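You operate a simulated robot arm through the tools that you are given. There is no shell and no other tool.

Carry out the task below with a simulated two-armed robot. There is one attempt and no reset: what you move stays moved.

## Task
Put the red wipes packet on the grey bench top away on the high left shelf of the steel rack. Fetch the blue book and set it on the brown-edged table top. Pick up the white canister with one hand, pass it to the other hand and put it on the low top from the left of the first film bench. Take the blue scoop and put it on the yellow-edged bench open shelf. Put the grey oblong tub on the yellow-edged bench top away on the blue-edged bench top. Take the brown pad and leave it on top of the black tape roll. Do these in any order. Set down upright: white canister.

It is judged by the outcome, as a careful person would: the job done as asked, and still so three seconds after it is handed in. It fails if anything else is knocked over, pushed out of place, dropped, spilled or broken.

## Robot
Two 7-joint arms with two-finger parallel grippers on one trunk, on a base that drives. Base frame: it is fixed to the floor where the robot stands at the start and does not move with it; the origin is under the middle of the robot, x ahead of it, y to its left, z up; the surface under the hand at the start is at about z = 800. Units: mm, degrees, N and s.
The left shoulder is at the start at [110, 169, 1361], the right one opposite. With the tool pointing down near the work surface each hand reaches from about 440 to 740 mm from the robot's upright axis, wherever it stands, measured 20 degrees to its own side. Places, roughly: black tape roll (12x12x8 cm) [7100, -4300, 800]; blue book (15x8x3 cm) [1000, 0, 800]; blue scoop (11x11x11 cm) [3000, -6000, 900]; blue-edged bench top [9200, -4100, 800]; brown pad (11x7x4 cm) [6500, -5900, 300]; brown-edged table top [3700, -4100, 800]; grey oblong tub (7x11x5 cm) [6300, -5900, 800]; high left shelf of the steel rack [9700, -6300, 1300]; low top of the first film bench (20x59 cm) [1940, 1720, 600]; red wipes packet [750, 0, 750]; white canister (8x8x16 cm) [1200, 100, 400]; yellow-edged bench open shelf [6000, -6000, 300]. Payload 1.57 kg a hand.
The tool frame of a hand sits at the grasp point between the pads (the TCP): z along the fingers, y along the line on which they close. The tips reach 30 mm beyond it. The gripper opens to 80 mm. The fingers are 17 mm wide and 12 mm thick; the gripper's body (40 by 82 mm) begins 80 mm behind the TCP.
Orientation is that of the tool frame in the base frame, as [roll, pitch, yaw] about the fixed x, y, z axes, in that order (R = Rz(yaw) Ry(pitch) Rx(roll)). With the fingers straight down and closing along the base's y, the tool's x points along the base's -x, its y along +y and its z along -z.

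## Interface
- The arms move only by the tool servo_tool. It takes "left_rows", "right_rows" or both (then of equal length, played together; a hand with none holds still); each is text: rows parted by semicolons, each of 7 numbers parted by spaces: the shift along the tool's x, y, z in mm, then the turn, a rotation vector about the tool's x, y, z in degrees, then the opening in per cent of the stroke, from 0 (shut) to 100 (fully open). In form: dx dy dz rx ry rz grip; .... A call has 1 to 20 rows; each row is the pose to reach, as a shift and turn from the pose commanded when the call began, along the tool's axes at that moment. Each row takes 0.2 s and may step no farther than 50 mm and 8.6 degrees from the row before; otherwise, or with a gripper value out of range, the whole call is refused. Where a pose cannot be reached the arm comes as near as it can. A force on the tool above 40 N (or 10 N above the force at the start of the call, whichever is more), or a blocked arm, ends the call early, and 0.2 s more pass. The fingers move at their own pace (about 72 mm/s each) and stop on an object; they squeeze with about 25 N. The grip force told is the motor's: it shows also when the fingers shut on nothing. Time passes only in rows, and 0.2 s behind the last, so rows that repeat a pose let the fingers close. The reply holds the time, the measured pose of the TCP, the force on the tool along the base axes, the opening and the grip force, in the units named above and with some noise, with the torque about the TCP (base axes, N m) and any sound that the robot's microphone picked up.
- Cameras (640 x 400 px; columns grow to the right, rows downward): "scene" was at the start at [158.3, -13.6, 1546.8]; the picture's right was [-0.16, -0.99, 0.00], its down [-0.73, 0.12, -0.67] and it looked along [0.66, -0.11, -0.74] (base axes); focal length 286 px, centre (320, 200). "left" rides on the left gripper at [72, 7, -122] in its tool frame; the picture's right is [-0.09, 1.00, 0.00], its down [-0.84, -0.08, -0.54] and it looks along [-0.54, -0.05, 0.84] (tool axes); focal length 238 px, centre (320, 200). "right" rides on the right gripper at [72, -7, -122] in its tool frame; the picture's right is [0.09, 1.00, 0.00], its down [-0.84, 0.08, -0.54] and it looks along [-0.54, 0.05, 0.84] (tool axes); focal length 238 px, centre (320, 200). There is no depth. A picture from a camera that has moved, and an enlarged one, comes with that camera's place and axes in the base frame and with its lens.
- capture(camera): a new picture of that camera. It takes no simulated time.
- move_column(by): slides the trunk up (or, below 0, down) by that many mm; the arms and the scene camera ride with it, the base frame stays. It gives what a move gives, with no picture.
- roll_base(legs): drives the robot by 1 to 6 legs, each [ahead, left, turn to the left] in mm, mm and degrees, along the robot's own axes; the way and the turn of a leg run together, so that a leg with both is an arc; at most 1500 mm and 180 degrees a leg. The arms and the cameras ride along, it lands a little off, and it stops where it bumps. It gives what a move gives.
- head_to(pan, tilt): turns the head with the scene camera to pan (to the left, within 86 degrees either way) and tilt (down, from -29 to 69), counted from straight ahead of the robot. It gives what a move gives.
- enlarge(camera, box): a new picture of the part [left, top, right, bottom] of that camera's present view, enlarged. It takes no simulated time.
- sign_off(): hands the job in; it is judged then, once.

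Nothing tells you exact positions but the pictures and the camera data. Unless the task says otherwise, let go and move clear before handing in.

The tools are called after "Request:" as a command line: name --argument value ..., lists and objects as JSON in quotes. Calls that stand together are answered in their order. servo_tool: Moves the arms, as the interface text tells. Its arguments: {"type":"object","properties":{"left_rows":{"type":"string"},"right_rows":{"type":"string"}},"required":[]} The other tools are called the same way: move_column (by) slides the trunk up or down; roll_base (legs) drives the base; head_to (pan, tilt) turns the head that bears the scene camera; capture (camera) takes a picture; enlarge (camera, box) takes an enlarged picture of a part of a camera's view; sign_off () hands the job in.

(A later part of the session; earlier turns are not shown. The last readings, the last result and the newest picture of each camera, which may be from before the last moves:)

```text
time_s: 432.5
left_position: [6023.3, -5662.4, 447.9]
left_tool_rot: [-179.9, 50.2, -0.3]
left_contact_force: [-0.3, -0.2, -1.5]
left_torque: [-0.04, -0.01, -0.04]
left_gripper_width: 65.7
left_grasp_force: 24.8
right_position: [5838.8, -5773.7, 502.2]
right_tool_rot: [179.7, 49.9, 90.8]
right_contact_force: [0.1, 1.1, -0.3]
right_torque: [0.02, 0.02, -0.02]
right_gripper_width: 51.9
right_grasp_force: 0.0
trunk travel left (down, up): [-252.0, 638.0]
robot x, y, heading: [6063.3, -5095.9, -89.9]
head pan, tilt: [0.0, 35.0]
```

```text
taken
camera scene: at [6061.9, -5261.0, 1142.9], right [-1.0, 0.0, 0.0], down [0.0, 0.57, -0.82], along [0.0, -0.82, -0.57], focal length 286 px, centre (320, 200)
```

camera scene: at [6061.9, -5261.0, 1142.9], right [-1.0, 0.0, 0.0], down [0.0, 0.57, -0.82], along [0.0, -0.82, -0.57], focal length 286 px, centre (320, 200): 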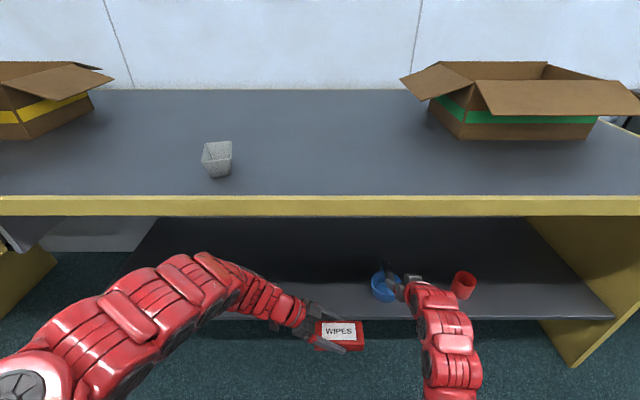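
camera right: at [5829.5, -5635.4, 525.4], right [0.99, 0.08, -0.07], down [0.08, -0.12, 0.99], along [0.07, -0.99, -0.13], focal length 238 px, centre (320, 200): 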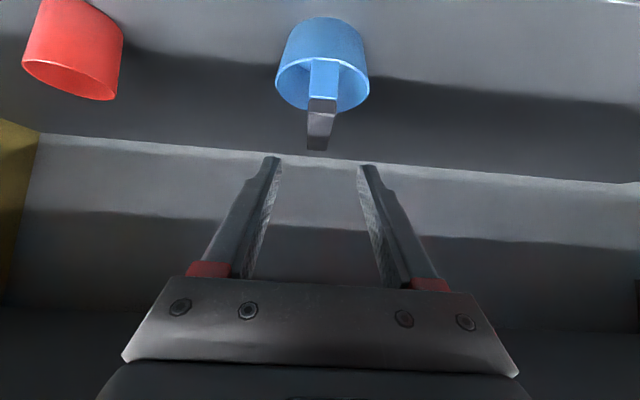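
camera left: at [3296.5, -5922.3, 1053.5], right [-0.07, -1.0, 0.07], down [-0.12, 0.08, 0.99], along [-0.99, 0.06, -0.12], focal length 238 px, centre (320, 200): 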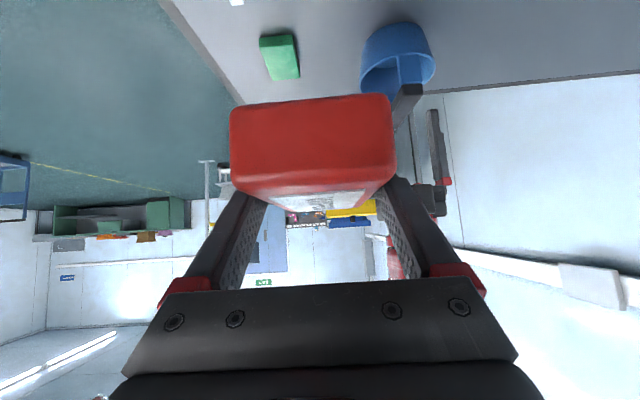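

The blue scoop is on the open shelf. Next is the brown pad further left on the same shelf. I'll back off a little and slide left.

Request:
roll_base --legs '[[-110, 0, 0], [0, 640, 0]]'

Request:
capture --camera "scene"

Request:
capture --camera "right"

```text
time_s: 436.9
left_position: [6658.3, -5553.9, 448.3]
left_tool_rot: [-179.9, 50.2, -0.6]
left_contact_force: [0.8, -0.6, -0.6]
left_torque: [0.0, -0.01, 0.03]
left_gripper_width: 65.7
left_grasp_force: 25.6
right_position: [6472.2, -5663.8, 502.5]
right_tool_rot: [179.8, 49.9, 90.6]
right_contact_force: [0.5, 0.3, 0.0]
right_torque: [-0.02, -0.02, -0.02]
right_gripper_width: 51.7
right_grasp_force: 0.1
trunk travel left (down, up): [-252.0, 638.0]
robot x, y, heading: [6702.3, -4986.4, -90.5]
head pan, tilt: [0.0, 35.0]
```

```text
taken
camera scene: at [6699.8, -5152.9, 1142.9], right [-1.0, 0.01, 0.0], down [0.0, 0.57, -0.82], along [-0.01, -0.82, -0.57], focal length 286 px, centre (320, 200)
```

scene: 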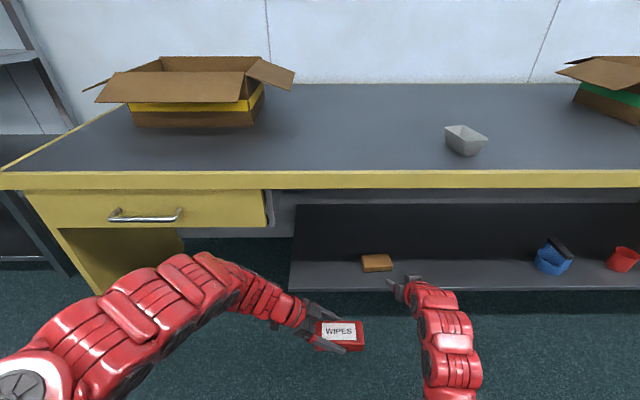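

```text
taken
camera right: at [6464.6, -5526.0, 525.0], right [1.0, 0.07, -0.07], down [0.08, -0.12, 0.99], along [0.06, -0.99, -0.13], focal length 238 px, centre (320, 200)
```

right: 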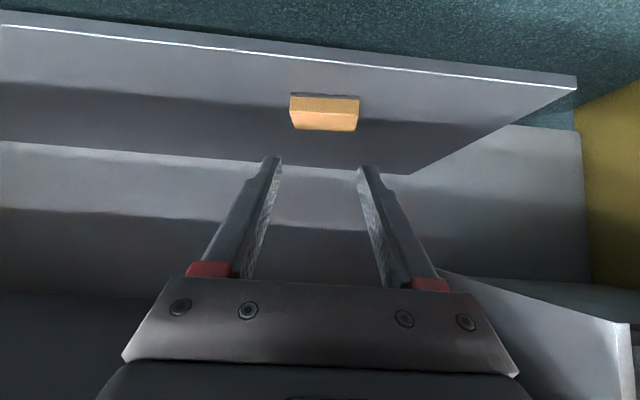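

Request:
enlarge --camera "scene" --box '[330, 230, 430, 295]'

Request:
enlarge --camera "right" --box '[260, 60, 400, 160]'

Request:
enlarge --camera "scene" --box '[410, 90, 530, 180]'

```text
6.15 times, centred on (380, 262) of scene
camera zoom: at [6699.8, -5152.9, 1142.9], right [-1.0, 0.01, 0.0], down [0.0, 0.57, -0.82], along [-0.01, -0.82, -0.57], focal length 1762 px, centre (-49, -185)
```

zoom: 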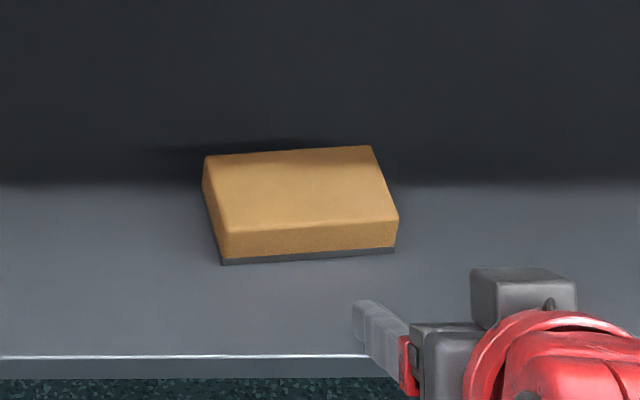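

```text
4.00 times, centred on (330, 110) of right
camera zoom: at [6464.6, -5526.0, 525.0], right [1.0, 0.07, -0.07], down [0.08, -0.12, 0.99], along [0.06, -0.99, -0.13], focal length 953 px, centre (280, 560)
```

zoom: 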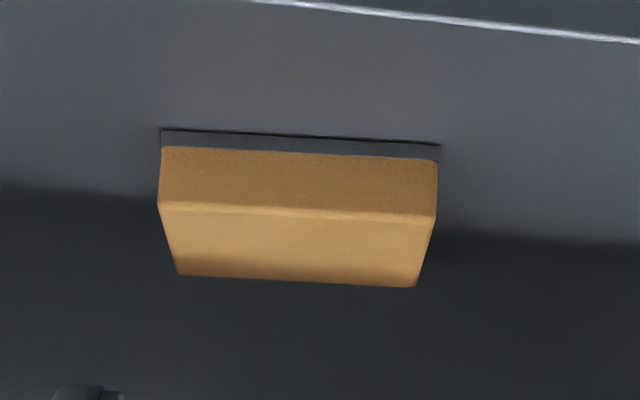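

```text
4.44 times, centred on (470, 135) of scene
camera zoom: at [6699.8, -5152.9, 1142.9], right [-1.0, 0.01, 0.0], down [0.0, 0.57, -0.82], along [-0.01, -0.82, -0.57], focal length 1273 px, centre (-347, 489)
```

zoom: 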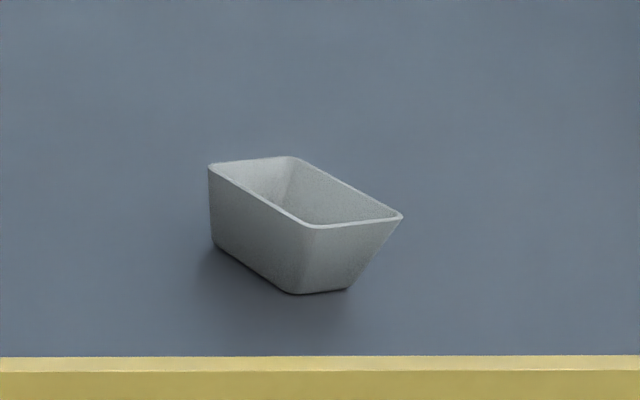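

The pad lies with its short side (about 60 mm) along y, so I'd have to work sideways and would want both hands free for that. A better order is to take the grey tub now, deliver the tub and the wipes at the far end, then come back for the pad. I'll raise up and return the right hand to tool-down.

Request:
move_column --by 400

Request:
move_column --by 200

Request:
servo_tool --right_rows "0 0 0 0 8.3 0 100;0 0 0 0 16.6 0 100;0 0 0 0 25 0 100;0 0 0 0 33.3 0 100;0 0 0 0 41.6 0 100;0 0 0 0 50 0 100"

Request:
roll_base --legs '[[200, -175, 0.5]]'

Request:
capture --camera "right"

Request:
capture --camera "scene"

```text
time_s: 440.7
left_position: [6658.3, -5554.8, 847.7]
left_tool_rot: [-180.0, 50.3, -0.7]
left_contact_force: [0.3, 0.9, -0.8]
left_torque: [0.03, -0.02, 0.01]
left_gripper_width: 65.7
left_grasp_force: 24.4
right_position: [6472.7, -5665.1, 900.6]
right_tool_rot: [179.8, 50.0, 90.5]
right_contact_force: [-0.2, -0.2, 0.7]
right_torque: [-0.03, 0.02, -0.01]
right_gripper_width: 52.2
right_grasp_force: 0.0
trunk travel left (down, up): [-652.0, 238.0]
robot x, y, heading: [6699.5, -4983.2, -90.3]
head pan, tilt: [0.0, 35.0]
```

```text
time_s: 442.9
left_position: [6657.8, -5554.5, 1048.1]
left_tool_rot: [-179.9, 50.2, -0.6]
left_contact_force: [0.4, 0.2, -0.7]
left_torque: [-0.02, -0.02, -0.01]
left_gripper_width: 65.3
left_grasp_force: 24.8
right_position: [6473.2, -5665.6, 1101.4]
right_tool_rot: [179.8, 50.0, 90.5]
right_contact_force: [0.0, -0.1, 0.4]
right_torque: [-0.03, -0.01, -0.01]
right_gripper_width: 51.8
right_grasp_force: 0.0
trunk travel left (down, up): [-852.0, 38.0]
robot x, y, heading: [6702.2, -4985.8, -90.6]
head pan, tilt: [0.0, 35.0]
```

```text
time_s: 444.3
left_position: [6659.3, -5554.2, 1047.2]
left_tool_rot: [-179.8, 50.2, -0.5]
left_contact_force: [-0.5, 0.1, -0.9]
left_torque: [0.03, -0.01, -0.05]
left_gripper_width: 65.3
left_grasp_force: 24.8
right_position: [6473.5, -5666.4, 1100.9]
right_tool_rot: [179.8, -0.2, 90.7]
right_contact_force: [0.1, -0.5, -0.3]
right_torque: [0.02, -0.01, 0.01]
right_gripper_width: 79.9
right_grasp_force: 0.2
trunk travel left (down, up): [-852.0, 38.0]
robot x, y, heading: [6701.0, -4982.8, -90.1]
head pan, tilt: [0.0, 35.0]
```

```text
time_s: 446.2
left_position: [6484.5, -5751.3, 1048.3]
left_tool_rot: [-179.9, 50.2, -0.3]
left_contact_force: [-0.4, -0.3, -0.8]
left_torque: [-0.01, -0.01, 0.01]
left_gripper_width: 65.3
left_grasp_force: 24.7
right_position: [6299.5, -5863.0, 1101.9]
right_tool_rot: [179.8, 0.0, 91.0]
right_contact_force: [0.0, 0.7, -0.2]
right_torque: [0.02, -0.02, -0.05]
right_gripper_width: 80.0
right_grasp_force: 0.1
trunk travel left (down, up): [-852.0, 38.0]
robot x, y, heading: [6523.4, -5182.9, -89.8]
head pan, tilt: [0.0, 35.0]
```

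```text
taken
camera right: at [6292.6, -5791.9, 1224.3], right [0.99, 0.11, 0.0], down [0.09, -0.84, 0.54], along [0.06, -0.54, -0.84], focal length 238 px, centre (320, 200)
```

right: 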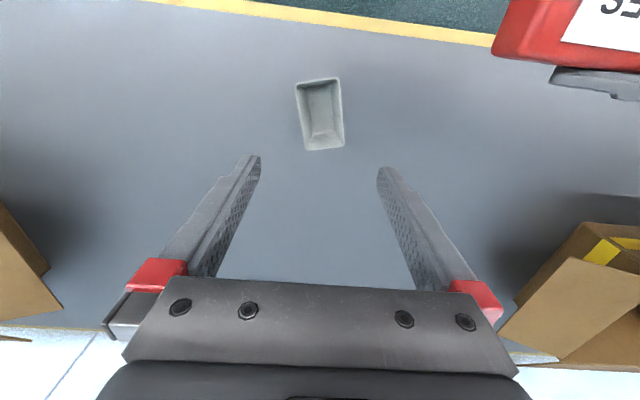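

```text
taken
camera scene: at [6525.0, -5349.2, 1743.0], right [-1.0, 0.0, 0.0], down [0.0, 0.57, -0.82], along [0.0, -0.82, -0.57], focal length 286 px, centre (320, 200)
```

scene: 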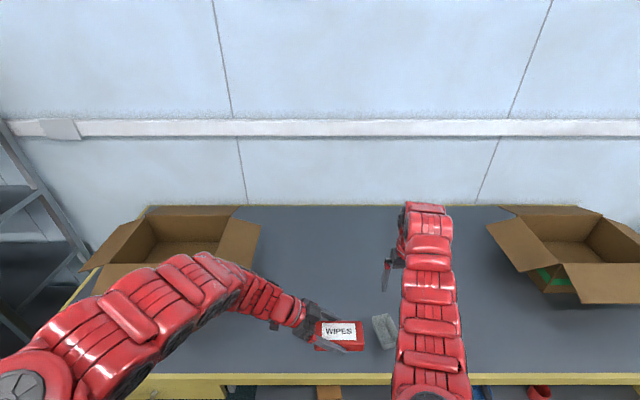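

Request:
enlarge --camera "right" --box '[260, 50, 380, 170]'

```text
3.33 times, centred on (320, 110) of right
camera zoom: at [6292.6, -5791.9, 1224.3], right [0.99, 0.11, 0.0], down [0.09, -0.84, 0.54], along [0.06, -0.54, -0.84], focal length 794 px, centre (320, 500)
```

zoom: 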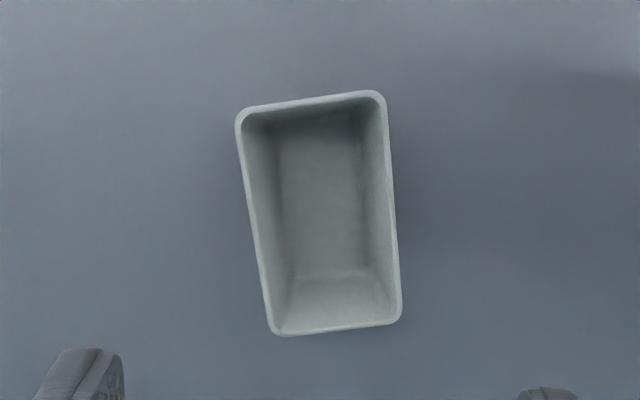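

The tub's rim is 62 × 101 mm, centred at (6304, −5881) and turned 13°. I'll align the right hand and go down in stages.

Request:
servo_tool --right_rows "-9 2 0 0 0 -6 100;-18.3 4.5 0 0 0 -12 100;-18.3 4.5 0 0 0 -12 100"

Request:
move_column --by -120

Request:
servo_tool --right_rows "0 0 35 0 0 0 100;0 0 70 0 0 0 100;0 0 90 0 0 0 100"

Request:
capture --camera "right"

```text
time_s: 447.0
left_position: [6484.2, -5752.7, 1047.9]
left_tool_rot: [-179.8, 50.2, -0.3]
left_contact_force: [-0.6, -0.1, -2.0]
left_torque: [0.0, 0.03, -0.02]
left_gripper_width: 65.5
left_grasp_force: 25.3
right_position: [6303.4, -5880.3, 1101.0]
right_tool_rot: [179.9, 0.0, 103.0]
right_contact_force: [-0.3, 0.6, -0.6]
right_torque: [-0.01, 0.02, 0.03]
right_gripper_width: 80.0
right_grasp_force: 0.2
trunk travel left (down, up): [-852.0, 38.0]
robot x, y, heading: [6525.7, -5181.0, -89.8]
head pan, tilt: [0.0, 35.0]
```

```text
time_s: 448.5
left_position: [6486.1, -5752.4, 928.0]
left_tool_rot: [-179.9, 50.2, -0.4]
left_contact_force: [0.0, 0.5, 0.0]
left_torque: [-0.02, -0.02, -0.03]
left_gripper_width: 65.2
left_grasp_force: 24.9
right_position: [6304.5, -5880.9, 981.2]
right_tool_rot: [179.8, -0.1, 102.9]
right_contact_force: [-0.2, 0.0, -0.5]
right_torque: [-0.01, 0.01, -0.02]
right_gripper_width: 80.0
right_grasp_force: 0.1
trunk travel left (down, up): [-732.0, 158.0]
robot x, y, heading: [6522.1, -5180.6, -89.9]
head pan, tilt: [0.0, 35.0]
```

```text
time_s: 449.3
left_position: [6485.5, -5751.1, 928.5]
left_tool_rot: [-179.9, 50.1, -0.4]
left_contact_force: [0.2, -0.4, -0.7]
left_torque: [0.02, -0.03, 0.0]
left_gripper_width: 65.6
left_grasp_force: 25.5
right_position: [6304.1, -5881.2, 889.2]
right_tool_rot: [179.8, 0.1, 102.9]
right_contact_force: [0.1, 0.0, 0.1]
right_torque: [-0.01, -0.01, 0.01]
right_gripper_width: 79.9
right_grasp_force: 0.1
trunk travel left (down, up): [-732.0, 158.0]
robot x, y, heading: [6522.0, -5180.8, -89.9]
head pan, tilt: [0.0, 35.0]
```

```text
taken
camera right: at [6282.4, -5813.5, 1010.6], right [0.95, 0.31, 0.0], down [0.26, -0.8, 0.54], along [0.17, -0.51, -0.84], focal length 238 px, centre (320, 200)
```

right: 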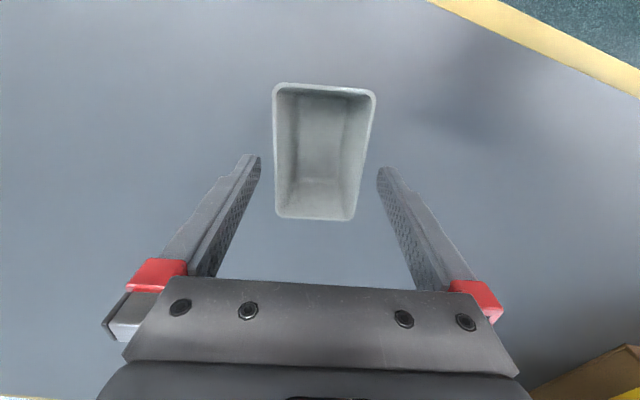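

Aligned. Going down over the tub and closing.

Request:
servo_tool --right_rows "0 0 20 0 0 0 100;0 0 40 0 0 0 100;0 0 52 0 0 0 100;0 0 52 0 0 0 100"

Request:
servo_tool --right_rows "0 0 0 0 0 0 70;0 0 0 0 0 0 40;0 0 0 0 0 0 40;0 0 0 0 0 0 0;0 0 0 0 0 0 0;0 0 0 0 0 0 0"

Request:
capture --camera "right"

```text
time_s: 450.3
left_position: [6483.5, -5751.6, 928.2]
left_tool_rot: [-179.9, 50.1, -0.3]
left_contact_force: [-0.2, -0.2, -0.9]
left_torque: [0.01, -0.01, 0.01]
left_gripper_width: 65.5
left_grasp_force: 25.2
right_position: [6305.0, -5877.1, 848.1]
right_tool_rot: [179.8, 0.0, 103.0]
right_contact_force: [-0.5, 0.6, -0.7]
right_torque: [0.04, -0.01, 0.0]
right_gripper_width: 80.1
right_grasp_force: 0.1
right hand out of reach, approached as far as the arm can: row 2, 3, 4
trunk travel left (down, up): [-732.0, 158.0]
robot x, y, heading: [6523.8, -5181.9, -90.0]
head pan, tilt: [0.0, 35.0]
```

```text
time_s: 451.7
left_position: [6484.3, -5751.4, 928.0]
left_tool_rot: [-179.9, 50.2, -0.3]
left_contact_force: [0.6, -0.4, -1.6]
left_torque: [-0.01, 0.0, -0.02]
left_gripper_width: 65.4
left_grasp_force: 24.6
right_position: [6306.3, -5877.6, 849.6]
right_tool_rot: [179.8, 0.2, 102.9]
right_contact_force: [0.6, 0.5, 0.3]
right_torque: [0.0, -0.01, -0.02]
right_gripper_width: 64.4
right_grasp_force: 25.4
trunk travel left (down, up): [-732.0, 158.0]
robot x, y, heading: [6522.8, -5181.7, -89.9]
head pan, tilt: [0.0, 35.0]
```

```text
taken
camera right: at [6283.4, -5810.5, 971.5], right [0.95, 0.31, 0.0], down [0.26, -0.8, 0.54], along [0.17, -0.51, -0.84], focal length 238 px, centre (320, 200)
```

right: 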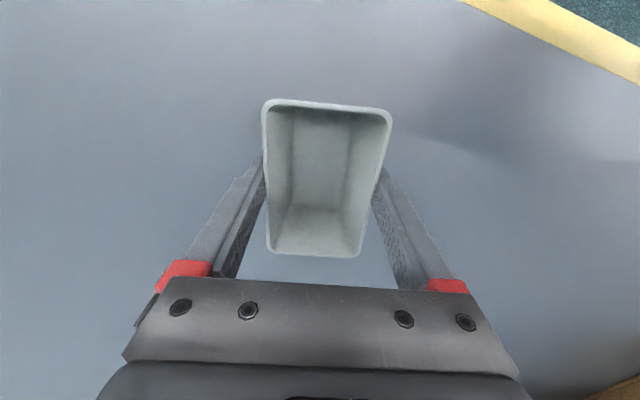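

Gripped at the rim (64 mm). I'll lift with the trunk and check that it hangs level.

Request:
move_column --by 60

Request:
capture --camera "right"

Request:
move_column --by 98

Request:
capture --camera "scene"

```text
time_s: 452.7
left_position: [6485.8, -5751.5, 986.7]
left_tool_rot: [-179.9, 50.2, -0.3]
left_contact_force: [-0.9, -0.5, -1.1]
left_torque: [0.0, 0.02, -0.02]
left_gripper_width: 65.4
left_grasp_force: 24.9
right_position: [6305.8, -5877.7, 909.2]
right_tool_rot: [180.0, 0.1, 102.9]
right_contact_force: [0.1, -1.1, 0.2]
right_torque: [0.03, -0.02, 0.0]
right_gripper_width: 64.2
right_grasp_force: 25.1
trunk travel left (down, up): [-792.0, 98.0]
robot x, y, heading: [6524.2, -5178.7, -89.8]
head pan, tilt: [0.0, 35.0]
```

```text
taken
camera right: at [6283.3, -5810.7, 1031.3], right [0.95, 0.31, 0.0], down [0.26, -0.8, 0.54], along [0.17, -0.51, -0.84], focal length 238 px, centre (320, 200)
```

right: 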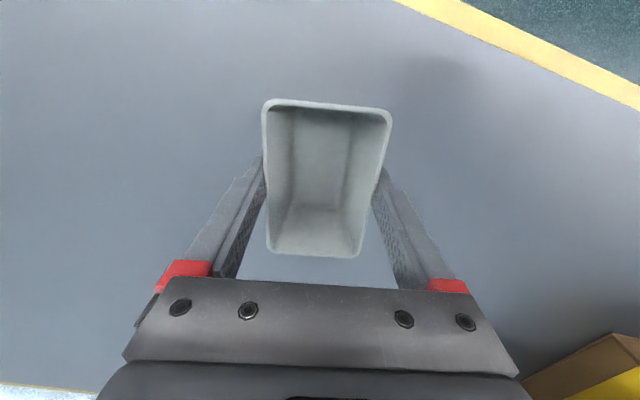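

```text
time_s: 454.0
left_position: [6483.2, -5752.0, 1085.9]
left_tool_rot: [-179.8, 50.2, -0.3]
left_contact_force: [-0.5, -1.1, -0.5]
left_torque: [0.01, -0.02, -0.02]
left_gripper_width: 65.4
left_grasp_force: 24.8
right_position: [6305.2, -5877.9, 1007.5]
right_tool_rot: [180.0, -0.1, 102.9]
right_contact_force: [-1.1, -0.3, 1.0]
right_torque: [0.0, 0.0, 0.0]
right_gripper_width: 64.3
right_grasp_force: 24.0
trunk travel left (down, up): [-890.0, 0.0]
robot x, y, heading: [6523.7, -5182.6, -89.6]
head pan, tilt: [0.0, 35.0]
```

```text
taken
camera scene: at [6524.0, -5350.8, 1780.8], right [-1.0, 0.0, 0.0], down [0.0, 0.57, -0.82], along [0.0, -0.82, -0.57], focal length 286 px, centre (320, 200)
```

scene: 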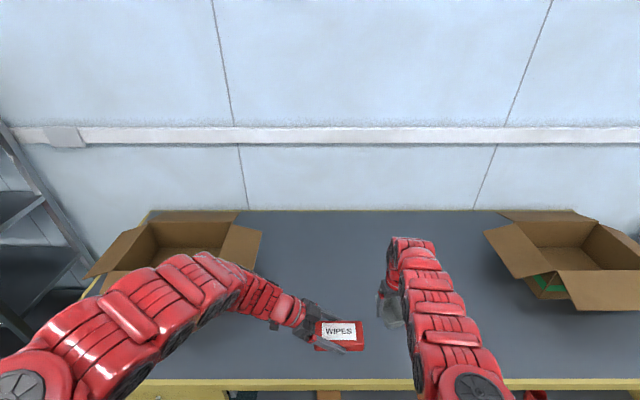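

The tub hangs level. I'll back off and look along the corridor toward the blue-edged bench and the rack.

Request:
roll_base --legs '[[-190, 0, 0]]'

Request:
head_to --pan 75 --tilt 22

Request:
capture --camera "scene"

```text
time_s: 455.6
left_position: [6485.2, -5566.7, 1084.0]
left_tool_rot: [-179.6, 50.2, -0.2]
left_contact_force: [-0.3, 0.1, -1.3]
left_torque: [0.06, 0.02, -0.05]
left_gripper_width: 65.5
left_grasp_force: 25.1
right_position: [6306.8, -5692.7, 1005.4]
right_tool_rot: [179.9, -0.2, 102.9]
right_contact_force: [0.4, 0.5, -0.7]
right_torque: [0.01, -0.01, 0.01]
right_gripper_width: 64.5
right_grasp_force: 25.1
trunk travel left (down, up): [-890.0, 0.0]
robot x, y, heading: [6522.2, -4995.2, -90.0]
head pan, tilt: [0.0, 35.0]
```

```text
time_s: 457.0
left_position: [6483.5, -5565.2, 1086.4]
left_tool_rot: [-179.9, 50.3, -0.3]
left_contact_force: [0.6, -0.2, 0.1]
left_torque: [-0.03, -0.02, 0.02]
left_gripper_width: 65.6
left_grasp_force: 24.8
right_position: [6306.5, -5690.1, 1006.9]
right_tool_rot: [179.9, -0.1, 102.9]
right_contact_force: [-0.7, -0.6, -1.5]
right_torque: [0.01, 0.0, 0.0]
right_gripper_width: 64.4
right_grasp_force: 24.6
trunk travel left (down, up): [-890.0, 0.0]
robot x, y, heading: [6525.7, -4994.6, -89.8]
head pan, tilt: [75.0, 22.0]
```

```text
taken
camera scene: at [6613.9, -5099.0, 1801.5], right [-0.26, -0.97, 0.0], down [-0.36, 0.1, -0.93], along [0.9, -0.24, -0.37], focal length 286 px, centre (320, 200)
```

scene: 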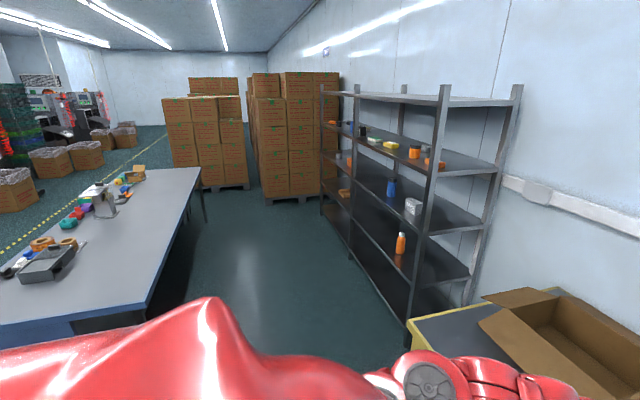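

The rack runs along the right with its front at y ≈ −6130, and the blue-edged bench is on the left with its back edge at y ≈ −4570. I'll slide left along the corridor between them.

Request:
roll_base --legs '[[0, 1400, 0]]'

Request:
roll_base --legs '[[150, 1400, 0]]'

Request:
head_to --pan 0 --tilt 20

Request:
capture --camera "scene"

```text
time_s: 464.1
left_position: [7888.8, -5578.0, 1086.1]
left_tool_rot: [-179.9, 50.2, -1.4]
left_contact_force: [-0.3, 0.0, -1.3]
left_torque: [0.02, 0.0, 0.0]
left_gripper_width: 65.3
left_grasp_force: 25.3
right_position: [7707.4, -5702.0, 1007.2]
right_tool_rot: [179.9, 0.0, 102.0]
right_contact_force: [0.2, 0.4, -0.2]
right_torque: [0.02, 0.01, 0.0]
right_gripper_width: 64.1
right_grasp_force: 24.5
trunk travel left (down, up): [-890.0, 0.0]
robot x, y, heading: [7937.9, -5010.1, -91.1]
head pan, tilt: [75.0, 22.0]
```

```text
time_s: 471.1
left_position: [9311.0, -5742.0, 1086.4]
left_tool_rot: [-180.0, 50.1, -0.5]
left_contact_force: [0.2, 0.6, 0.1]
left_torque: [0.01, 0.0, 0.01]
left_gripper_width: 65.6
left_grasp_force: 25.4
right_position: [9132.1, -5869.9, 1005.9]
right_tool_rot: [179.9, 0.0, 102.9]
right_contact_force: [0.8, -0.1, -0.5]
right_torque: [0.0, 0.02, 0.04]
right_gripper_width: 64.4
right_grasp_force: 24.9
trunk travel left (down, up): [-890.0, 0.0]
robot x, y, heading: [9353.7, -5173.5, -90.1]
head pan, tilt: [75.0, 22.0]
```

```text
time_s: 472.6
left_position: [9309.9, -5742.5, 1086.3]
left_tool_rot: [-179.9, 50.2, -0.4]
left_contact_force: [-0.6, 0.9, -0.6]
left_torque: [0.0, 0.02, 0.02]
left_gripper_width: 65.6
left_grasp_force: 25.1
right_position: [9132.2, -5868.3, 1006.7]
right_tool_rot: [180.0, -0.1, 102.9]
right_contact_force: [0.1, 0.3, -0.7]
right_torque: [0.01, -0.02, -0.04]
right_gripper_width: 64.5
right_grasp_force: 25.2
trunk travel left (down, up): [-890.0, 0.0]
robot x, y, heading: [9350.3, -5173.9, -90.3]
head pan, tilt: [0.0, 20.0]
```

```text
taken
camera scene: at [9350.6, -5347.0, 1804.7], right [-1.0, 0.0, 0.0], down [0.0, 0.34, -0.94], along [0.0, -0.94, -0.34], focal length 286 px, centre (320, 200)
```

scene: 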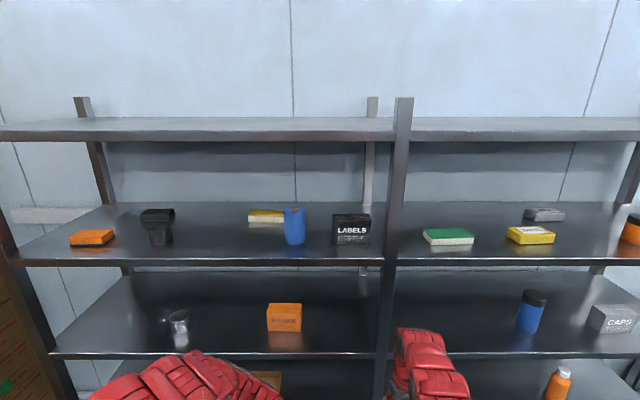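

I'm facing the rack. The high left shelf (z ≈ 1300, front edge y ≈ −6147) has a free gap around x 9550–9850. I'll swing the left hand so it points forward, keeping the packet flat.

Request:
servo_tool --left_rows "14.5 6.8 -17.2 -5.75 0 -4.82 0;28.9 13.7 -34.5 -11.49 0 -9.65 0;43.4 20.5 -51.7 -17.24 0 -14.47 0;57.9 27.3 -68.9 -22.98 0 -19.29 0;72.3 34.2 -86.2 -28.73 0 -24.11 0;86.8 41 -103.4 -34.47 0 -28.94 0;101.3 47.8 -120.6 -40.22 0 -33.76 0;115.7 54.7 -137.9 -45.96 0 -38.58 0;130.2 61.5 -155.1 -51.71 0 -43.4 0;144.7 68.3 -172.3 -57.45 0 -48.23 0;159.1 75.2 -189.6 -63.2 0 -53.05 0;173.6 82 -206.8 -68.94 0 -57.87 0"

Request:
head_to --pan 0 --tilt 40

Request:
capture --camera "scene"

```text
time_s: 475.2
left_position: [9602.6, -5942.4, 1085.5]
left_tool_rot: [-178.0, 48.6, 87.5]
left_contact_force: [-0.4, 0.3, -0.5]
left_torque: [-0.01, -0.02, 0.02]
left_gripper_width: 65.5
left_grasp_force: 24.6
left hand out of reach, approached as far as the arm can: row 1, 2, 3, 4, 5, 6, 7, 8, 9, 10, 11, 12
right_position: [9132.1, -5870.3, 1007.2]
right_tool_rot: [179.8, 0.0, 102.9]
right_contact_force: [0.6, -0.1, -0.7]
right_torque: [0.01, -0.06, 0.03]
right_gripper_width: 64.4
right_grasp_force: 25.3
trunk travel left (down, up): [-890.0, 0.0]
robot x, y, heading: [9347.9, -5171.1, -90.1]
head pan, tilt: [0.0, 20.0]
```

```text
time_s: 476.0
left_position: [9602.9, -5941.5, 1086.0]
left_tool_rot: [-178.0, 48.6, 87.5]
left_contact_force: [0.9, -0.4, -1.0]
left_torque: [0.02, -0.03, -0.01]
left_gripper_width: 65.4
left_grasp_force: 24.8
right_position: [9132.3, -5868.8, 1008.6]
right_tool_rot: [179.9, 0.1, 102.9]
right_contact_force: [0.1, -0.7, -1.0]
right_torque: [0.04, 0.05, -0.01]
right_gripper_width: 64.4
right_grasp_force: 25.0
trunk travel left (down, up): [-890.0, 0.0]
robot x, y, heading: [9350.4, -5170.0, -90.0]
head pan, tilt: [0.0, 40.0]
```

```text
taken
camera scene: at [9350.7, -5338.9, 1773.4], right [-1.0, 0.0, 0.0], down [0.0, 0.64, -0.77], along [0.0, -0.77, -0.64], focal length 286 px, centre (320, 200)
```

scene: 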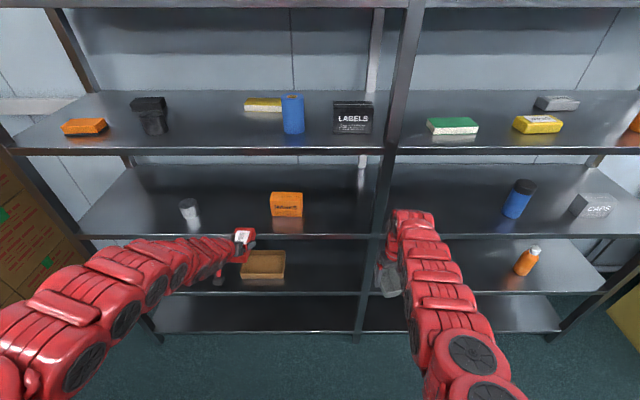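

The left hand now points forward with the packet nearly flat. I'll raise it above shelf height.

Request:
servo_tool --left_rows "-33.7 0 -29.7 0 0 0 0;-67.5 0 -59.5 0 0 0 0;-101 0 -89 0 0 0 0;-135 0 -119 0 0 0 0;-169 0 -149 0 0 0 0;-203 0 -179 0 0 0 0"

Request:
head_to --pan 10 --tilt 25

Request:
capture --camera "scene"

Request:
capture --camera "left"

```text
time_s: 477.6
left_position: [9622.4, -5979.1, 1327.1]
left_tool_rot: [-178.3, 44.3, 87.3]
left_contact_force: [0.1, 0.3, -1.2]
left_torque: [0.03, -0.05, 0.01]
left_gripper_width: 65.8
left_grasp_force: 25.2
left hand out of reach, approached as far as the arm can: row 1, 2, 3, 4, 5, 6
right_position: [9128.1, -5868.2, 1006.4]
right_tool_rot: [179.8, 0.0, 102.7]
right_contact_force: [-0.2, 0.3, -1.1]
right_torque: [0.03, -0.04, -0.01]
right_gripper_width: 64.4
right_grasp_force: 25.3
trunk travel left (down, up): [-890.0, 0.0]
robot x, y, heading: [9348.2, -5171.6, -89.9]
head pan, tilt: [0.0, 40.0]
stopped in row 6 (left hand): the arm was blocked; the commanded pose is now the measured one
```

```text
time_s: 478.4
left_position: [9624.4, -5978.8, 1326.7]
left_tool_rot: [-178.3, 44.3, 87.3]
left_contact_force: [-0.1, -1.0, -1.8]
left_torque: [0.03, 0.0, 0.01]
left_gripper_width: 65.4
left_grasp_force: 25.3
right_position: [9129.8, -5870.3, 1006.1]
right_tool_rot: [179.9, 0.1, 102.8]
right_contact_force: [-1.2, 0.8, -0.1]
right_torque: [0.02, 0.01, 0.01]
right_gripper_width: 64.4
right_grasp_force: 25.0
trunk travel left (down, up): [-890.0, 0.0]
robot x, y, heading: [9349.9, -5171.6, -90.2]
head pan, tilt: [10.0, 25.0]
```

```text
taken
camera scene: at [9365.8, -5345.8, 1796.4], right [-0.99, -0.17, 0.0], down [-0.07, 0.42, -0.91], along [0.15, -0.89, -0.42], focal length 286 px, centre (320, 200)
```

scene: 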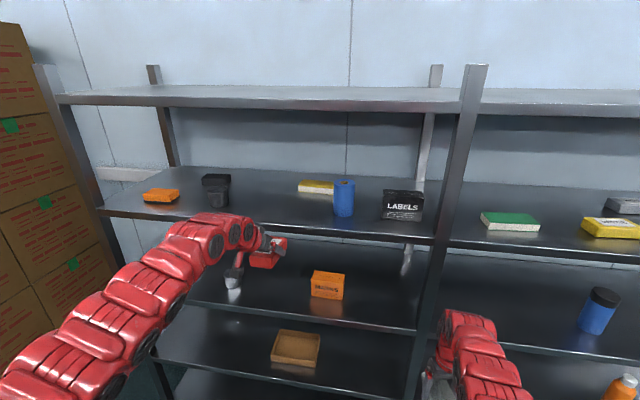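

```text
taken
camera left: at [9641.3, -5843.2, 1363.9], right [0.99, -0.13, 0.04], down [-0.07, -0.21, 0.97], along [-0.12, -0.97, -0.22], focal length 238 px, centre (320, 200)
```

left: 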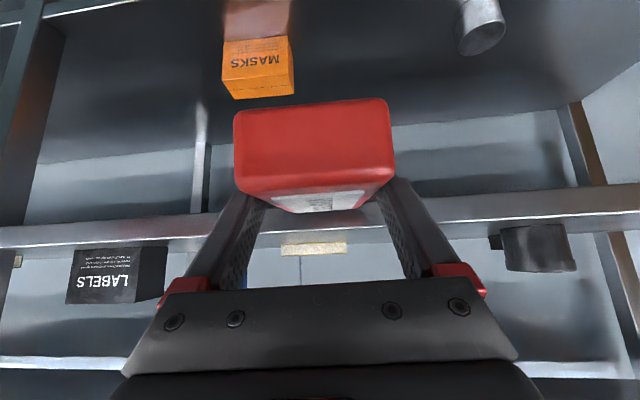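

The arm jammed against its limits in this posture, tilting the packet slightly. I'll come back down, return to a tool-down pose (the packet just tilts in the grip), and approach the height from the roomier starting configuration.

Request:
servo_tool --left_rows "38 0 10 0 0 0 0;75 0 20 0 0 0 0;113 0 30 0 0 0 0;150 0 40 0 0 0 0;188 0 50 0 0 0 0;225 0 59 0 0 0 0"

Request:
servo_tool --left_rows "0 0 0 0 8 0 0;0 0 0 0 16 0 0;0 0 0 0 24 0 0;0 0 0 0 32 0 0;0 0 0 0 40 0 0;0 0 0 0 45 0 0"

Request:
capture --camera "scene"

```text
time_s: 479.8
left_position: [9628.3, -5857.7, 1127.7]
left_tool_rot: [-178.4, 44.6, 87.2]
left_contact_force: [0.3, 0.6, -1.2]
left_torque: [0.02, 0.04, -0.01]
left_gripper_width: 65.6
left_grasp_force: 25.0
right_position: [9130.9, -5868.5, 1006.8]
right_tool_rot: [179.9, 0.0, 102.8]
right_contact_force: [0.1, 0.2, 0.6]
right_torque: [0.01, 0.02, 0.02]
right_gripper_width: 64.5
right_grasp_force: 25.2
trunk travel left (down, up): [-890.0, 0.0]
robot x, y, heading: [9351.1, -5173.2, -90.3]
head pan, tilt: [10.0, 25.0]
```

```text
time_s: 481.2
left_position: [9627.3, -5859.7, 1127.8]
left_tool_rot: [-178.6, -0.8, 86.1]
left_contact_force: [0.4, -0.4, -0.9]
left_torque: [-0.03, -0.03, 0.0]
left_gripper_width: 65.7
left_grasp_force: 24.6
right_position: [9129.4, -5869.2, 1007.9]
right_tool_rot: [179.9, 0.0, 102.8]
right_contact_force: [-0.5, 0.9, 0.2]
right_torque: [-0.01, 0.0, 0.03]
right_gripper_width: 64.4
right_grasp_force: 25.0
trunk travel left (down, up): [-890.0, 0.0]
robot x, y, heading: [9349.5, -5176.0, -90.2]
head pan, tilt: [10.0, 25.0]
```

```text
taken
camera scene: at [9365.6, -5345.3, 1796.5], right [-0.99, -0.17, 0.0], down [-0.07, 0.42, -0.91], along [0.15, -0.89, -0.42], focal length 286 px, centre (320, 200)
```

scene: 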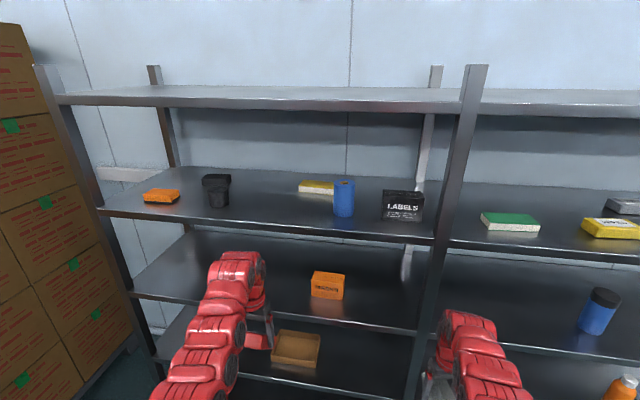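

Request:
servo_tool --left_rows "0 -8 -42 0 0 0 0;0 -16 -84 0 0 0 0;-5 -24 -126 0 0 0 0;-10 -32 -168 0 0 0 0;-15 -40 -205 0 0 0 0"

Request:
servo_tool --left_rows "0 0 0 0 -8 0 0;0 0 0 0 -16 0 0;0 0 0 0 -24 0 0;0 0 0 0 -32 0 0;0 0 0 0 -40 0 0;0 0 0 0 -48 0 0;0 0 0 0 -50 0 0"

Request:
capture --camera "scene"

```text
time_s: 482.4
left_position: [9591.2, -5872.9, 1334.7]
left_tool_rot: [-178.8, -0.5, 86.1]
left_contact_force: [0.0, -0.3, -1.5]
left_torque: [0.0, -0.01, -0.03]
left_gripper_width: 65.2
left_grasp_force: 25.2
right_position: [9129.4, -5869.3, 1006.5]
right_tool_rot: [179.8, -0.1, 102.8]
right_contact_force: [-0.7, 0.6, -1.1]
right_torque: [0.03, -0.03, 0.04]
right_gripper_width: 64.6
right_grasp_force: 25.4
trunk travel left (down, up): [-890.0, 0.0]
robot x, y, heading: [9350.3, -5171.9, -90.3]
head pan, tilt: [10.0, 25.0]
```

```text
time_s: 484.0
left_position: [9593.5, -5873.8, 1333.7]
left_tool_rot: [-178.1, 49.6, 87.5]
left_contact_force: [0.4, 0.1, -0.7]
left_torque: [-0.01, 0.04, 0.0]
left_gripper_width: 65.4
left_grasp_force: 24.8
left hand out of reach, approached as far as the arm can: row 4
right_position: [9131.2, -5870.4, 1006.8]
right_tool_rot: [179.9, 0.0, 102.9]
right_contact_force: [-0.1, -0.2, 0.2]
right_torque: [0.0, -0.01, 0.0]
right_gripper_width: 64.2
right_grasp_force: 24.4
trunk travel left (down, up): [-890.0, 0.0]
robot x, y, heading: [9350.7, -5170.4, -89.9]
head pan, tilt: [10.0, 25.0]
```

```text
taken
camera scene: at [9366.4, -5345.4, 1796.5], right [-0.99, -0.17, 0.0], down [-0.07, 0.42, -0.91], along [0.15, -0.89, -0.42], focal length 286 px, centre (320, 200)
```

scene: 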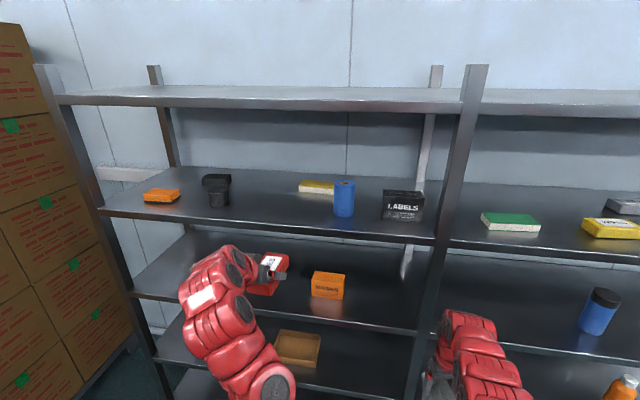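

That configuration works: the packet is level at z ≈ 1334. I'll raise it a little more and square it up.

Request:
servo_tool --left_rows "-17 0 -14.5 -1 0 0 0;-36 0 -31 -1.9 -0.5 0 0;-36 0 -31 -1.9 -0.5 0 0"

Request:
capture --camera "left"

Request:
enlarge --camera "scene" --box '[150, 150, 350, 300]'

```text
time_s: 484.8
left_position: [9591.7, -5873.4, 1382.3]
left_tool_rot: [-179.9, 50.1, 87.5]
left_contact_force: [0.1, 0.2, -0.6]
left_torque: [0.0, -0.04, -0.03]
left_gripper_width: 65.7
left_grasp_force: 24.6
right_position: [9128.3, -5867.9, 1007.5]
right_tool_rot: [179.8, 0.0, 102.7]
right_contact_force: [0.0, 0.1, -1.3]
right_torque: [-0.02, 0.01, -0.01]
right_gripper_width: 63.9
right_grasp_force: 24.9
trunk travel left (down, up): [-890.0, 0.0]
robot x, y, heading: [9347.4, -5171.7, -90.1]
head pan, tilt: [10.0, 25.0]
```

```text
taken
camera left: at [9604.8, -5733.2, 1405.4], right [0.99, -0.1, 0.07], down [-0.08, -0.12, 0.99], along [-0.09, -0.99, -0.13], focal length 238 px, centre (320, 200)
```

left: 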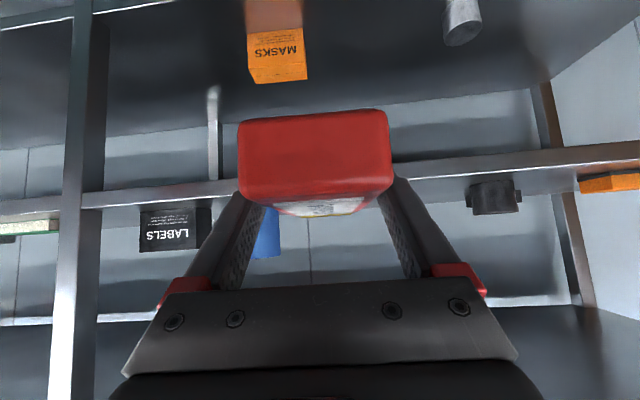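

```text
2.67 times, centred on (250, 225) of scene
camera zoom: at [9365.6, -5344.4, 1796.6], right [-0.99, -0.17, 0.0], down [-0.07, 0.42, -0.91], along [0.15, -0.89, -0.42], focal length 764 px, centre (507, 133)
```

zoom: 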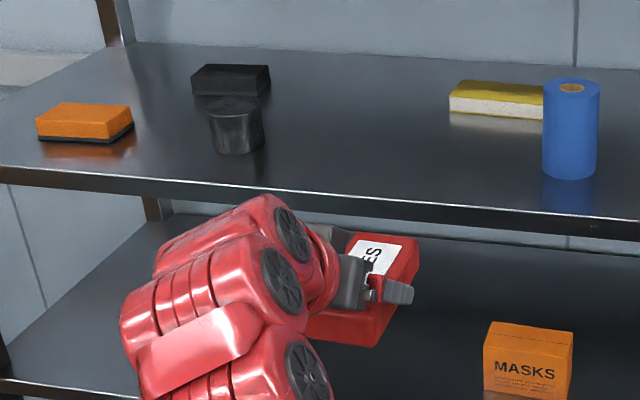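

The packet is level above shelf height. Before driving in, I'll pull the right hand (with the tub) back so it stays clear of the rack upright.

Request:
servo_tool --right_rows "39 9 0 0 0 0 0;78 18 0 0 0 0 0;117 27 0 0 0 0 0;156 36 0 0 0 0 0;195 44.6 0 0 0 0 0"

Request:
roll_base --legs '[[180, 65, 0]]'

Request:
capture --camera "scene"

Request:
capture --camera "left"

```text
time_s: 486.0
left_position: [9591.9, -5871.1, 1383.1]
left_tool_rot: [179.9, 50.1, 87.5]
left_contact_force: [-0.4, 0.2, -0.5]
left_torque: [0.0, -0.08, 0.01]
left_gripper_width: 65.4
left_grasp_force: 24.8
right_position: [9128.9, -5668.1, 1007.3]
right_tool_rot: [179.8, 0.1, 102.8]
right_contact_force: [-0.2, 0.1, -0.8]
right_torque: [0.0, -0.04, -0.03]
right_gripper_width: 64.5
right_grasp_force: 24.8
trunk travel left (down, up): [-890.0, 0.0]
robot x, y, heading: [9351.7, -5167.0, -90.1]
head pan, tilt: [10.0, 25.0]
```

```text
time_s: 487.6
left_position: [9655.6, -6055.8, 1382.8]
left_tool_rot: [179.9, 50.0, 87.4]
left_contact_force: [0.7, 0.9, -1.1]
left_torque: [0.0, -0.01, -0.01]
left_gripper_width: 65.5
left_grasp_force: 25.2
right_position: [9192.8, -5850.2, 1007.4]
right_tool_rot: [179.9, 0.2, 102.7]
right_contact_force: [-0.1, 0.1, -0.4]
right_torque: [-0.05, -0.03, 0.01]
right_gripper_width: 64.3
right_grasp_force: 24.9
trunk travel left (down, up): [-890.0, 0.0]
robot x, y, heading: [9411.7, -5357.1, -90.2]
head pan, tilt: [10.0, 25.0]
```

```text
taken
camera scene: at [9429.6, -5525.7, 1796.9], right [-0.99, -0.17, 0.0], down [-0.07, 0.42, -0.91], along [0.15, -0.89, -0.42], focal length 286 px, centre (320, 200)
```

scene: 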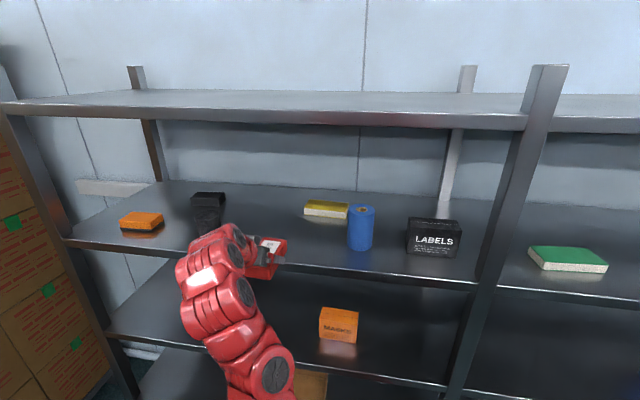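

```text
taken
camera left: at [9668.5, -5915.3, 1406.1], right [0.99, -0.1, 0.07], down [-0.08, -0.12, 0.99], along [-0.09, -0.99, -0.13], focal length 238 px, centre (320, 200)
```

left: 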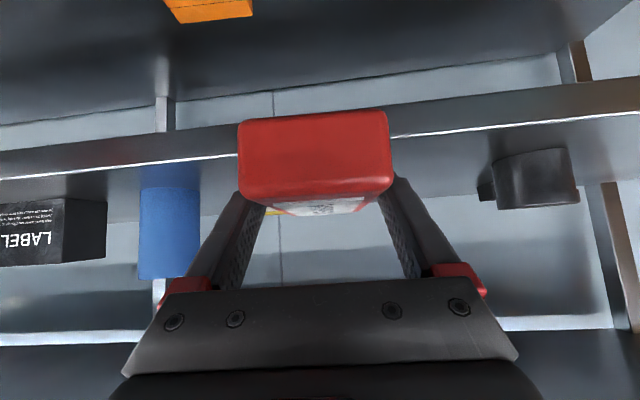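

I'll raise a further 30 mm for margin, then advance over the shelf with base and arm.

Request:
servo_tool --left_rows "-12 0 -10 0 0 0 0;-24 0 -20 0 0 0 0"

Request:
roll_base --legs '[[100, 0, 0]]'

Request:
capture --camera "left"

Request:
capture --camera "scene"

```text
time_s: 488.2
left_position: [9656.0, -6055.6, 1413.8]
left_tool_rot: [179.8, 50.0, 87.3]
left_contact_force: [-0.2, -0.3, -1.7]
left_torque: [0.01, 0.01, 0.0]
left_gripper_width: 65.7
left_grasp_force: 24.8
right_position: [9192.7, -5851.7, 1008.0]
right_tool_rot: [179.9, 0.0, 102.6]
right_contact_force: [-0.2, -0.3, -0.4]
right_torque: [-0.01, 0.02, 0.01]
right_gripper_width: 64.7
right_grasp_force: 25.0
trunk travel left (down, up): [-890.0, 0.0]
robot x, y, heading: [9415.1, -5360.1, -90.2]
head pan, tilt: [10.0, 25.0]
```

```text
time_s: 489.3
left_position: [9655.3, -6153.8, 1414.4]
left_tool_rot: [-180.0, 50.0, 87.5]
left_contact_force: [0.1, 1.2, -1.3]
left_torque: [0.0, 0.0, 0.03]
left_gripper_width: 65.3
left_grasp_force: 25.2
right_position: [9192.7, -5952.0, 1007.9]
right_tool_rot: [180.0, 0.2, 102.7]
right_contact_force: [0.0, 0.3, 0.0]
right_torque: [0.02, 0.03, -0.01]
right_gripper_width: 64.4
right_grasp_force: 25.1
trunk travel left (down, up): [-890.0, 0.0]
robot x, y, heading: [9419.5, -5461.6, -90.3]
head pan, tilt: [10.0, 25.0]
```

```text
taken
camera left: at [9668.8, -6015.6, 1437.4], right [0.99, -0.1, 0.07], down [-0.08, -0.12, 0.99], along [-0.09, -0.99, -0.13], focal length 238 px, centre (320, 200)
```

left: 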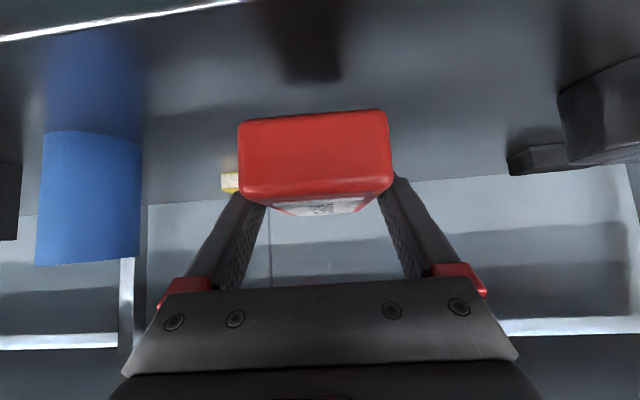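

```text
taken
camera scene: at [9429.8, -5626.1, 1796.9], right [-0.99, -0.17, 0.0], down [-0.07, 0.42, -0.91], along [0.15, -0.89, -0.42], focal length 286 px, centre (320, 200)
```

scene: 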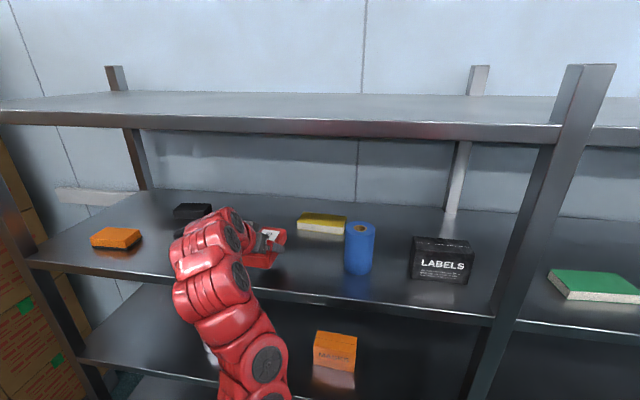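

Request:
roll_base --legs '[[75, 0, 0]]'

Request:
servo_tool --left_rows "15 0 13 0 0 0 0;30 0 25.5 0 0 0 0;42 0 36 0 0 0 0;50 0 42.5 0 0 0 0"

Request:
capture --camera "left"

Request:
enlarge --camera "scene" --box '[150, 170, 390, 320]'

```text
time_s: 490.4
left_position: [9655.0, -6225.1, 1416.4]
left_tool_rot: [-180.0, 50.1, 87.4]
left_contact_force: [0.5, -0.3, -1.3]
left_torque: [-0.01, -0.01, 0.01]
left_gripper_width: 65.5
left_grasp_force: 24.9
right_position: [9191.7, -6021.8, 1008.4]
right_tool_rot: [179.9, 0.2, 102.7]
right_contact_force: [-0.2, 0.6, -1.2]
right_torque: [-0.06, 0.03, 0.0]
right_gripper_width: 64.2
right_grasp_force: 25.0
trunk travel left (down, up): [-890.0, 0.0]
robot x, y, heading: [9412.0, -5528.2, -90.4]
head pan, tilt: [10.0, 25.0]
```

```text
time_s: 491.3
left_position: [9655.9, -6230.9, 1366.4]
left_tool_rot: [179.8, 51.7, 87.3]
left_contact_force: [-0.8, 4.0, 13.0]
left_torque: [0.79, 0.06, 0.01]
left_gripper_width: 65.9
left_grasp_force: 24.5
right_position: [9193.0, -6023.4, 1008.2]
right_tool_rot: [179.9, 0.0, 102.7]
right_contact_force: [-1.2, -0.4, -0.4]
right_torque: [0.02, -0.01, 0.0]
right_gripper_width: 64.3
right_grasp_force: 24.9
trunk travel left (down, up): [-890.0, 0.0]
robot x, y, heading: [9417.4, -5531.2, -90.2]
head pan, tilt: [10.0, 25.0]
stopped in row 4 (left hand): the force on the tool passed its limit at 48 N (the readings are from after the stop); the commanded pose is now the measured one
```

```text
taken
camera left: at [9668.7, -6089.9, 1384.5], right [0.99, -0.1, 0.07], down [-0.08, -0.09, 0.99], along [-0.09, -0.99, -0.1], focal length 238 px, centre (320, 200)
```

left: 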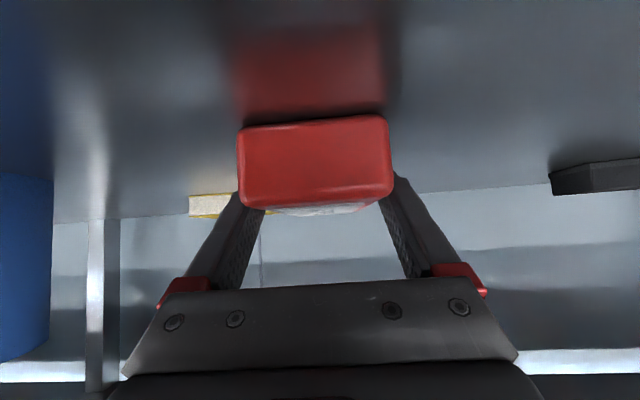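

```text
2.67 times, centred on (270, 245) of scene
camera zoom: at [9428.5, -5698.4, 1797.0], right [-0.99, -0.17, 0.0], down [-0.07, 0.42, -0.91], along [0.15, -0.89, -0.42], focal length 764 px, centre (453, 80)
```

zoom: 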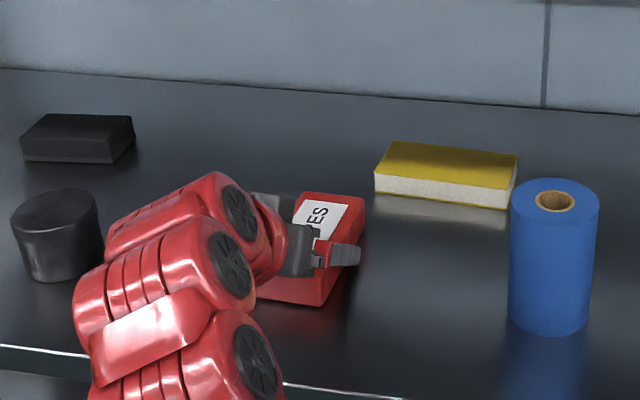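

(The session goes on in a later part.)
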